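You operate a simulated robot arm through the tools that you are given. There is no shell and no other tool. Be economical: measure what you need, move in short steps, check, and stop when the job is done.

Carry out the task below with a simulated robot arm. There is one attempt and no reset: what you move stays moved.

TASK
Shut the top store drawer.
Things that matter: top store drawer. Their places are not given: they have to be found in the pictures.

It is judged by the outcome, as a careful person would: the job done as asked, and still so three seconds after it is handed in. It fails if anything else is knocked over, pushed out of place, dropped, spilled or broken.

THE ROBOT
A 7-joint arm with a two-finger parallel gripper, fixed in place. Base frame: the origin is at the foot of the arm, x ahead of it, y to its left, z up. Lengths are in cm, angles in degrees, forces in N, time in s.
Its first joint turns from -66.0 to 66.0 degrees. Payload 1.57 kg.
Tool frame: the origin (TCP) lies between the finger pads and is the grasp point; the fingertips stand 3 cm ahead of it; z points along the fingers, y is the line along which they close. The gripper opens to 11 cm. The fingers are 2.4 cm wide and 1.2 cm thick; the gripper's body (4.8 by 11.2 cm) begins 7.8 cm behind the TCP.
Orientation is told as [roll, pitch, yaw] about the base's x, y, z axes, in that order, counted from this pose: with the fingers straight down and closing along the base's y, the tool's x points along the base's -x, its y along +y and its z along -z.

THE INTERFACE
- The arm moves only by the tool nudge_tool. Its argument "commands" is a list of rows, each an object of numbers (a shift or turn left out is 0, a gripper value left out holds the last): "x", "y", "z": the shift along the base's x, y, z in cm; "rx", "ry", "rz": the turn, a rotation vector about the base's x, y, z in degrees. In form: [{"x": .., "y": .., "z": .., "rx": .., "ry": .., "rz": ..}, ...]. A call has 1 to 12 rows; each row is the pose to reach, as a shift and turn from the pose commanded when the call began. "claw" is the gripper command, from -1 (shut) to 1 (fully open), values between in proportion, set as the call begins (left out, the last holds). A row lasts 0.2 s, in which the tool goes at most 5 cm and 8.6 degrees; a call with a longer step from one row to the next is refused whole, and so is a gripper value outside its range. A pose out of reach is approached as far as the arm can. The call stops where the force on the tool passes 40 N (or 10 N more than at its start, if that is more) or the arm is blocked; 0.2 s more then pass. The fingers move at their own pace (about 10.8 cm/s each) and stop on an object; they squeeze with about 28 N. The grip force told is the motor's: it shows also when the fingers shut on nothing. Time passes only in rows, and 0.2 s behind the last, so rows that repeat a pose let the fingers close. It gives the time, the measured TCP pose, the force on the tool (base axes), the opening and the grip force at its end, in the units of the frame above (readings bear some noise), and new pictures: "show" is both (left out), scene, wrist or none.
- Cameras (640 x 400 px; columns grow to the right, rows downward): "scene" is fixed at [15.45, -38.79, 140.11]; the picture's right is [0.86, -0.51, 0.00], its down [-0.31, -0.53, -0.79] and it looks along [0.40, 0.68, -0.61] (base axes); focal length 374 px, centre (320, 200). "wrist" rides on the gripper at [-3.6, 0, -8] in the tool frame; the picture's right is [0.00, -1.00, 0.00], its down [0.97, 0.00, -0.24] and it looks along [0.24, 0.00, 0.97] (tool axes); focal length 218 px, centre (320, 200).
- measure_at(camera, pixels): for up to 12 pixels [column, row] of the newest picture of that camera ("zoom" is the newest enlarged one), the place [x, y, z] in the base frame of the surface seen there, good to about 0.3 cm. No time passes.
- enlarge(camera, box): a new picture of the part [left, top, right, bottom] of that camera's present view, enlarged. No time passes.
- sign_off(): hands the job in; it is judged then, once.

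Work in short steps. Measure before you move; look again where a grasp or a placing could have gone wrong, and mend it. You have 60 turns and 120 pictures in all, the two below and enlarged ones among them. Open the gripper and draw the arm clear of the work before you hand the job in, unless the task says otherwise; then end with one line.

The tools are called after "Emit:" as a command line: name --argument value ..., lists and objects as JSON in quotes. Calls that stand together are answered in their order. nudge_tool: Moves the arm, as the interface text tells. Its arguments: {"type":"object","properties":{"commands":{"type":"array","items":{"type":"object","properties":{"x":{"type":"number"},"y":{"type":"number"},"z":{"type":"number"},"rx":{"type":"number"},"ry":{"type":"number"},"rz":{"type":"number"}}}},"claw":{"type":"number"},"show":{"type":"string","enum":["both","scene","wrist","none"]}},"required":["commands"]} The other tools are called the same way: measure_at (camera, pixels) gives the place of the surface under pixels of a picture; enlarge (camera, box) takes an enlarged picture of a part of a camera's view; sign_off () hands the job in.

At the start:

```text
t: 0.0
ee_pos: [36.42, 17.22, 95.65]
ee_rot: [0.0, 0.0, 0.0]
ft_force: [0.1, 0.0, 0.9]
grip_width: 11.0
gripper_force: 0.0
```

scene: 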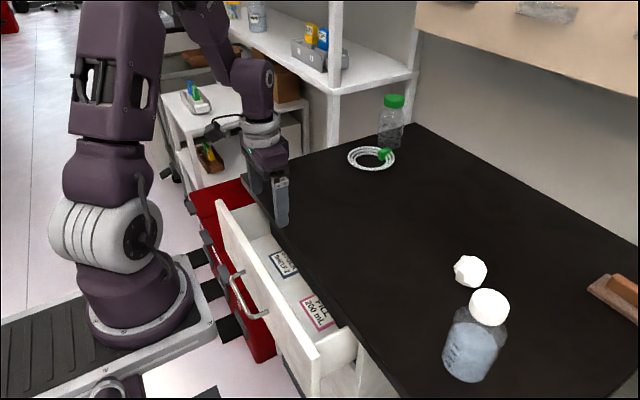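
wrist: 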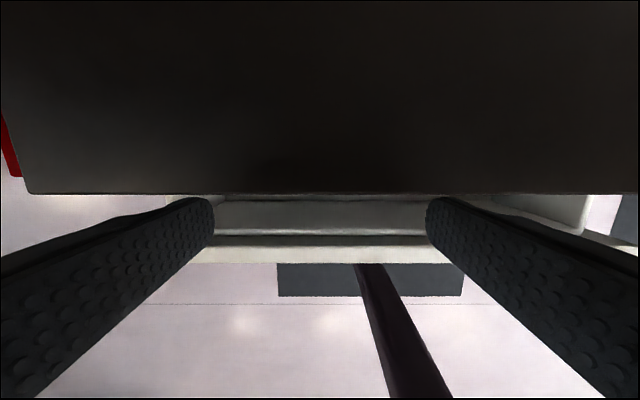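

The open drawer is seen at about (270,290) in the scene picture; I measure its front, handle, the worktop edge.

Emit:
measure_at --camera "scene" --pixels '[[222, 206], [260, 278], [313, 355], [240, 280], [265, 313], [300, 360], [290, 270], [345, 330], [272, 225], [340, 320], [250, 220], [310, 310]]'

Emit:
enlarge --camera "scene" --box '[180, 160, 380, 400]'

```text
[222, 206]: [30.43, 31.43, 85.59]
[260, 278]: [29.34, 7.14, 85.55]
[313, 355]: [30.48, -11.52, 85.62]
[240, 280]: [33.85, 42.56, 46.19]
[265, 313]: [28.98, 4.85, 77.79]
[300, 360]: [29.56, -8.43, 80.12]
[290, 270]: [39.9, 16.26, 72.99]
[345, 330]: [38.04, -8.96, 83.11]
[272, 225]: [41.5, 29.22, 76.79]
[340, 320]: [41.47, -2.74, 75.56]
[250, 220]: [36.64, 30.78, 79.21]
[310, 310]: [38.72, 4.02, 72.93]
```

```text
1.67 times, centred on (280, 280) of scene
```

zoom: 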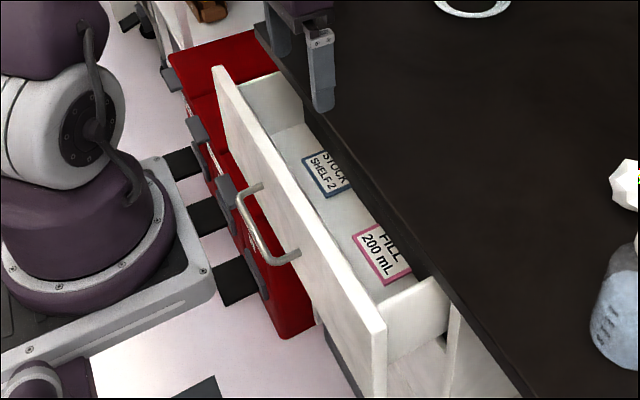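

The front panel spans y from -11.5 to 31.4, with its outer face near x=29 and its top at z=85.6. Next I measure the handle and the bench height/edge.

Emit:
measure_at --camera "zoom" --pixels '[[240, 200], [250, 230], [270, 258], [295, 254], [258, 185], [385, 330], [340, 290], [260, 40], [400, 220], [500, 360], [245, 130], [450, 330]]'

Emit:
measure_at --camera "scene" --pixels '[[300, 248], [350, 318], [380, 360], [400, 250], [470, 365], [237, 270], [240, 288], [247, 307], [262, 318], [230, 225], [245, 250], [280, 305]]'

```text
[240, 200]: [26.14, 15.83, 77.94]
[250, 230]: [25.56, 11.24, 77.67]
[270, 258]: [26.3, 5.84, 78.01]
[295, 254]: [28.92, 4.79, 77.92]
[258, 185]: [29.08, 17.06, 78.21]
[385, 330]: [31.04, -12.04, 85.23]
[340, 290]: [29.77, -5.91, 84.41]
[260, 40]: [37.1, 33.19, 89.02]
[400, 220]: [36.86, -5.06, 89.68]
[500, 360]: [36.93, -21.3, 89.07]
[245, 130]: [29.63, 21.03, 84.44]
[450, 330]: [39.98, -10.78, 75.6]
```

```text
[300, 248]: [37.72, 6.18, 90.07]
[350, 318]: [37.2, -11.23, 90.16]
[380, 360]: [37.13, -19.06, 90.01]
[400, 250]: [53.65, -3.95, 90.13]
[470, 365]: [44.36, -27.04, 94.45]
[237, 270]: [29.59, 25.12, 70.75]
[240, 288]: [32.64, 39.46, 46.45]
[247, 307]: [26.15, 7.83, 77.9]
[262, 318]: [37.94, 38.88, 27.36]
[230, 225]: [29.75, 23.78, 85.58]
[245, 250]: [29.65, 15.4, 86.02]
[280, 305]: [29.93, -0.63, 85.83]
```

Bench top is z≈90 with its edge at x≈37; the handle (x≈25.6, z≈78) lies below. I shut the fingers and go behind the panel, above the handle, to push with the tips at z≈82.

Emit:
nudge_tool --commands '[{"x": -3.7, "y": -1.3, "z": 1}, {"x": -7.4, "y": -2.6, "z": 1}, {"x": -11.2, "y": -4, "z": 1}, {"x": -11.2, "y": -4, "z": 1}]' --claw -1

```text
t: 1.0
ee_pos: [27.17, 13.84, 96.6]
ee_rot: [0.1, 0.0, 0.0]
ft_force: [-0.6, 0.4, -0.1]
grip_width: 0.02
gripper_force: 20.9
out of reach, approached as far as the arm can: row 3, 4
```

scene: 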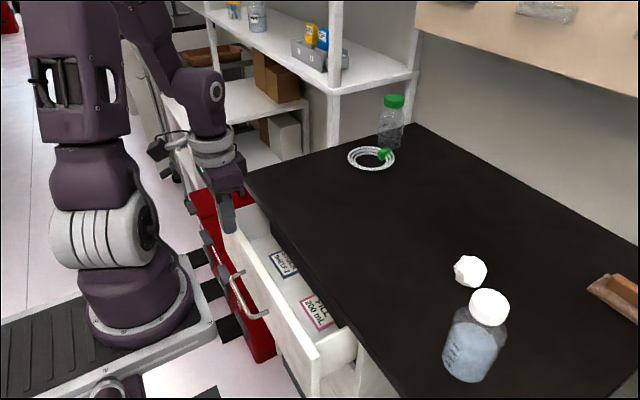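
wrist: 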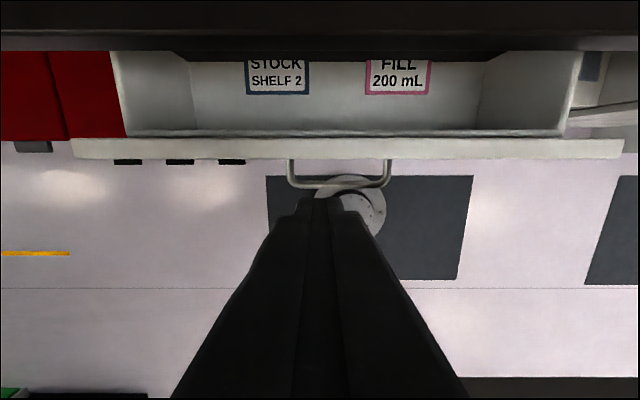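

The arm is limited to a radius of about 30.5 here; the panel is clear in view. I shift to larger y (~18), where x≈25 is within reach.

Emit:
nudge_tool --commands '[{"y": 4.5}, {"x": -0.5, "y": 5}, {"x": -0.5, "y": 5}]' --show "none"

```text
t: 1.8
ee_pos: [26.67, 18.75, 96.57]
ee_rot: [0.0, 0.0, -0.1]
ft_force: [-0.2, -0.1, -0.7]
grip_width: 0.0
gripper_force: 21.5
```

Command was clamped to the reached pose; now move x to 25.2.

Emit:
nudge_tool --commands '[{"x": -1.5}, {"x": -1.7}, {"x": -1.7}]' --show "none"

```text
t: 2.6
ee_pos: [24.85, 18.78, 96.56]
ee_rot: [0.1, 0.1, 0.0]
ft_force: [0.2, -0.2, -0.5]
grip_width: 0.0
gripper_force: 21.6
```

Finger front is at x≈26, panel face at ≈29. Lower to z≈85.

Emit:
nudge_tool --commands '[{"z": -4}, {"z": -8}, {"z": -11.3}, {"z": -11.3}]'

```text
t: 3.6
ee_pos: [24.99, 18.69, 85.39]
ee_rot: [-0.1, -0.1, -0.1]
ft_force: [0.3, -0.1, 0.2]
grip_width: 0.01
gripper_force: 21.1
```

scene: 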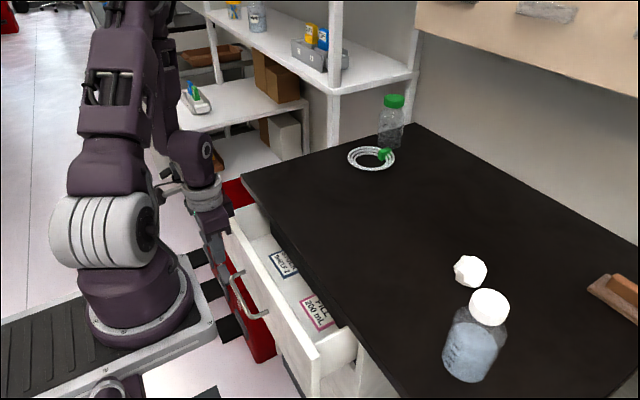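
wrist: 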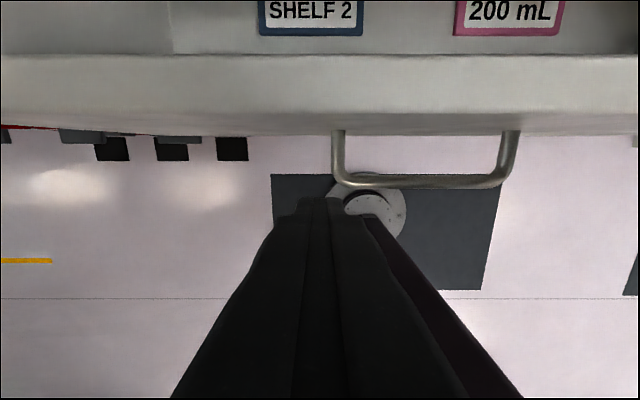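

Fingers are at the outer face, above the handle. I shift to y≈15 nearer the centre and push +x up to TCP x≈34, short of the bench edge.

Emit:
nudge_tool --commands '[{"x": 1.5, "y": -3}, {"x": 2.5, "y": -4}, {"x": 3.5, "y": -4}, {"x": 4.5, "y": -4}, {"x": 5.5, "y": -4}, {"x": 6.5, "y": -4}, {"x": 7.5, "y": -4}, {"x": 8.5, "y": -4}, {"x": 9, "y": -4}]'

```text
t: 5.6
ee_pos: [33.91, 14.83, 85.28]
ee_rot: [0.0, -0.1, 0.1]
ft_force: [-1.2, 0.2, -0.7]
grip_width: 0.0
gripper_force: 21.4
```

scene: 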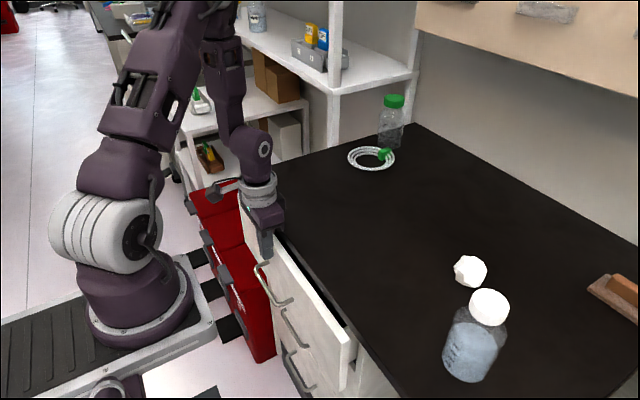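
wrist: 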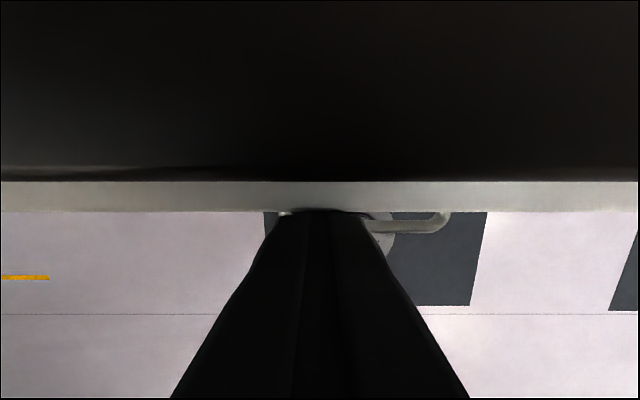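

The drawer slides freely with it; now measure what gap is left and where the lower drawer fronts and bench edge lie.

Emit:
enlarge --camera "scene" --box '[220, 220, 400, 400]'

Emit:
measure_at --camera "scene" --pixels '[[310, 300], [300, 318], [325, 370], [305, 340], [345, 350], [372, 352], [340, 303], [295, 340], [360, 380], [300, 370], [285, 350]]'

```text
2.22 times, centred on (310, 310) of scene
```

zoom: 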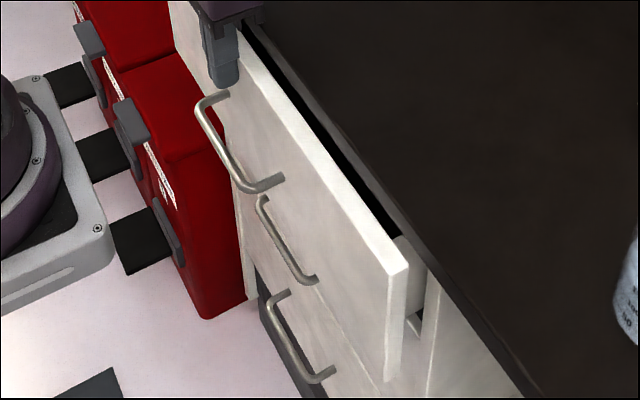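

```text
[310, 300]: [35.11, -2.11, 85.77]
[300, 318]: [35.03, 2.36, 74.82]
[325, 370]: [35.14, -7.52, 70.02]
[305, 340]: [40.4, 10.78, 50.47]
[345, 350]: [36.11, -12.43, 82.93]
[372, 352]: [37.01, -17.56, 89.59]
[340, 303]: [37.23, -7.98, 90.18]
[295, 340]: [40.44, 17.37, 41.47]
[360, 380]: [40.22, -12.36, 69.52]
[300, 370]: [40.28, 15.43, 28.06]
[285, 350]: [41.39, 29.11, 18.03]
```

Lower drawer faces are at x≈40.3, so about 5 cm is left, partly under the bench overhang. I back off, move to y≈22 (past the handle) and tilt the fingers forward to reach under the edge.

Emit:
nudge_tool --commands '[{"x": -2.5}, {"x": -5, "y": 3.5}, {"x": -5, "y": 7.5, "ry": -8}, {"x": -5, "y": 7.5, "ry": -16}, {"x": -5, "y": 7.5, "ry": -24}, {"x": -5, "y": 7.5, "z": -1, "ry": -32}, {"x": -5, "y": 7.5, "z": -3, "ry": -40}, {"x": -5, "y": 7.5, "z": -5, "ry": -45}, {"x": -5, "y": 7.5, "z": -5, "ry": -45}]'

```text
t: 7.6
ee_pos: [28.89, 22.21, 80.29]
ee_rot: [0.1, -45.0, 0.0]
ft_force: [-0.1, -0.6, -0.2]
grip_width: 0.01
gripper_force: 21.0
out of reach, approached as far as the arm can: row 3
```

scene: 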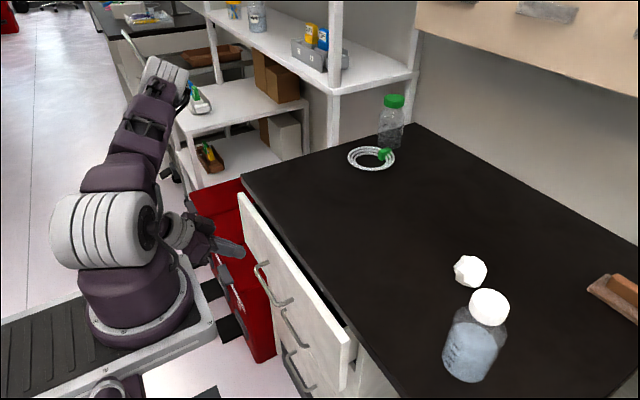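
wrist: 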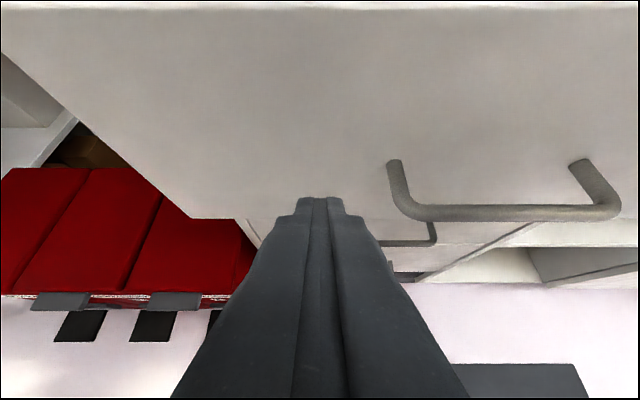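

The 45° tilt was reached and the fingers face the panel left of the handle. Push forward to about TCP x=37.2.

Emit:
nudge_tool --commands '[{"x": 1.5}, {"x": 2.5}, {"x": 3.5}, {"x": 4.5}, {"x": 5.5}, {"x": 6.3}, {"x": 7}, {"x": 7.5}, {"x": 7.9}, {"x": 8.2}]'

```text
t: 9.8
ee_pos: [37.15, 22.31, 80.29]
ee_rot: [0.0, -44.9, 0.0]
ft_force: [0.2, 0.5, -0.2]
grip_width: 0.0
gripper_force: 20.8
```

scene: 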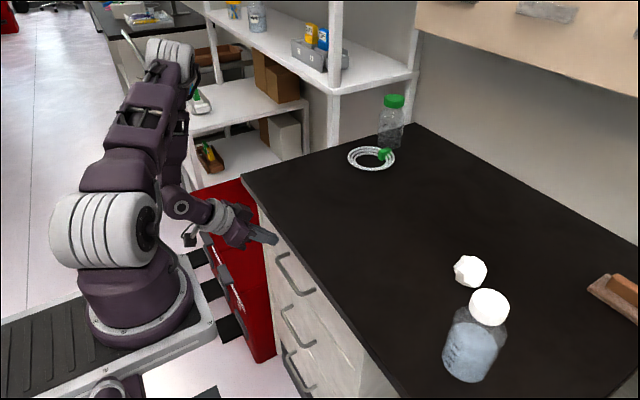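
wrist: 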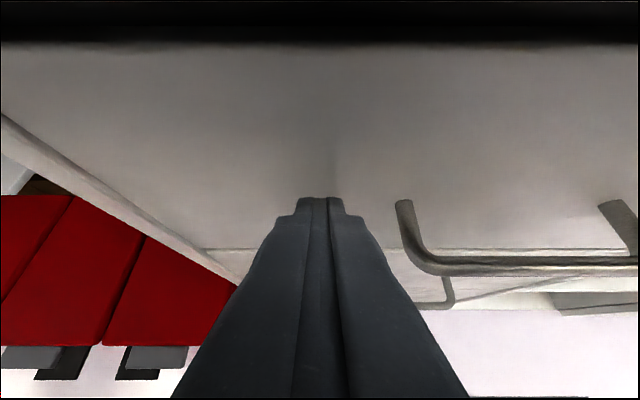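

The panel is nearly flush and shows no end-stop force yet. I push on in small steps until it meets the stop.

Emit:
nudge_tool --commands '[{"x": 0.2}, {"x": 0.4}, {"x": 0.6}, {"x": 0.8}, {"x": 1.0}]'

Emit:
measure_at --camera "scene" --pixels '[[300, 275], [310, 288], [320, 330], [335, 350], [345, 340], [330, 315]]'

Emit:
enlarge --camera "scene" --box '[220, 220, 400, 400]'

```text
t: 10.7
ee_pos: [37.45, 22.3, 80.07]
ee_rot: [0.0, -44.5, 0.2]
ft_force: [-7.2, -0.4, 3.1]
grip_width: 0.02
gripper_force: 21.7
stopped in row 4: the force on the tool passed its limit (the readings are from after the stop); the commanded pose is now the measured one
```

scene: 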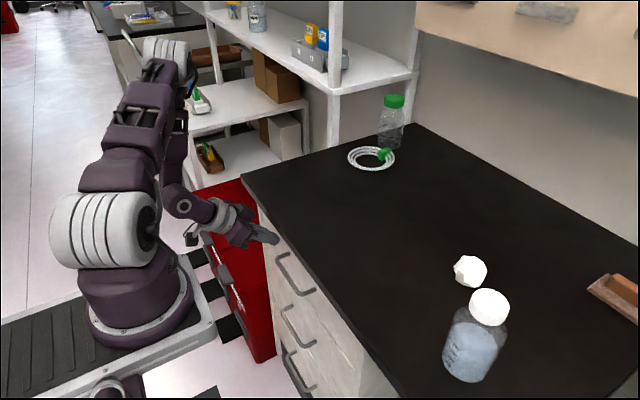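
wrist: 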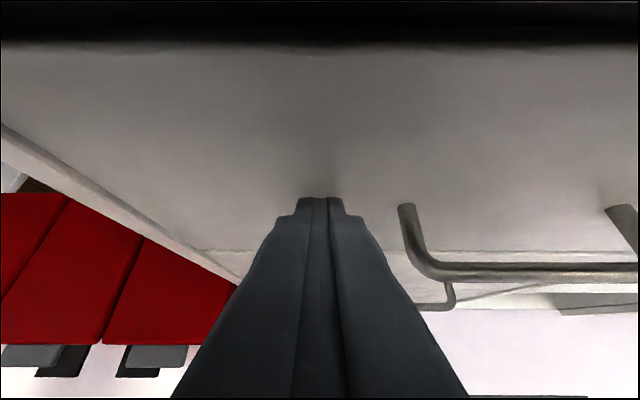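

```text
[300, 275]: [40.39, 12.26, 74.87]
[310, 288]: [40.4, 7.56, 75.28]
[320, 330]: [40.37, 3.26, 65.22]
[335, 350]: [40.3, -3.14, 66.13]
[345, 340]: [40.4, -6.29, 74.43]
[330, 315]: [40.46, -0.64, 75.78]
```

```text
2.22 times, centred on (310, 310) of scene
```

zoom: 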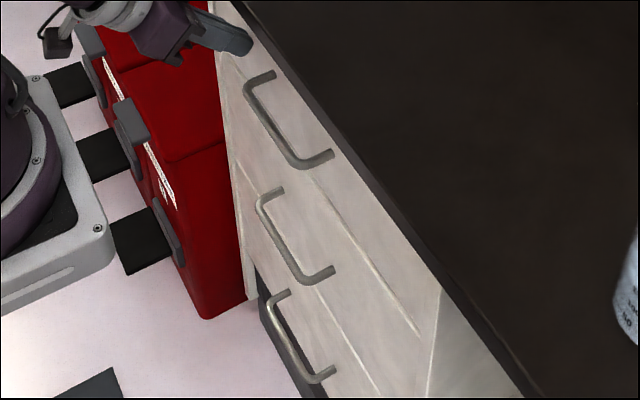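

The drawer met its stop (force limit) and its face at x≈40.4 is flush with the lower ones. I back off straight along -x and open the gripper clear of everything.

Emit:
nudge_tool --commands '[{"x": -2}, {"x": -5}, {"x": -8}, {"x": -8}]' --show "none"

Emit:
nudge_tool --commands '[{"z": 0}, {"z": 0}, {"z": 0}, {"z": 0}]' --claw 1

Emit:
measure_at --camera "scene" --pixels '[[300, 275], [310, 288], [320, 330], [335, 350], [345, 340], [275, 245]]'

```text
t: 11.7
ee_pos: [29.55, 22.33, 80.1]
ee_rot: [-0.1, -44.6, 0.1]
ft_force: [0.9, 0.8, 0.1]
grip_width: 0.0
gripper_force: 21.2
```

```text
t: 12.7
ee_pos: [29.58, 22.34, 80.18]
ee_rot: [-0.2, -44.5, 0.3]
ft_force: [0.3, 0.8, 0.2]
grip_width: 10.99
gripper_force: 0.1
```

scene: 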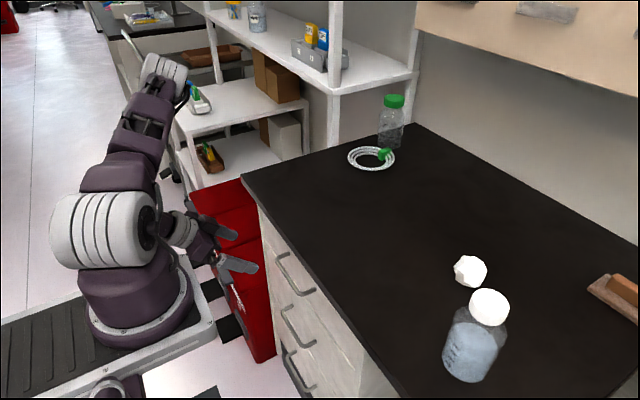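
wrist: 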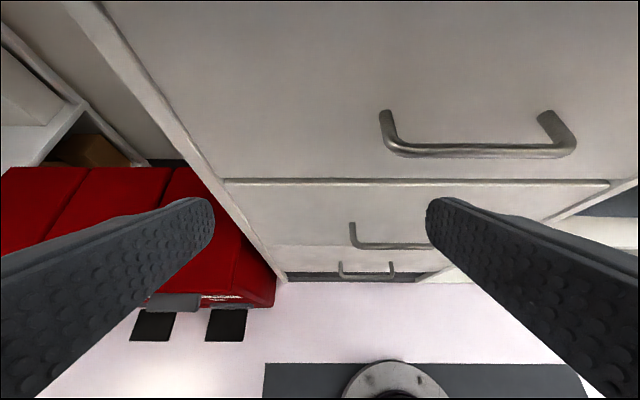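

```text
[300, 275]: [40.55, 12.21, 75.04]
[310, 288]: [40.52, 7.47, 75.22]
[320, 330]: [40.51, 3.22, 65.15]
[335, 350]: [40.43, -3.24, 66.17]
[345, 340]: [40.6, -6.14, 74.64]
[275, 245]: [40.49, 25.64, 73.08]
```

The drawer is flush and stays shut, the gripper is open and clear, and the bench objects are untouched.

Emit:
sign_off

```text
The job is handed in.
```

The top store drawer is shut against its stop and flush with the drawers below it; nothing else was moved.
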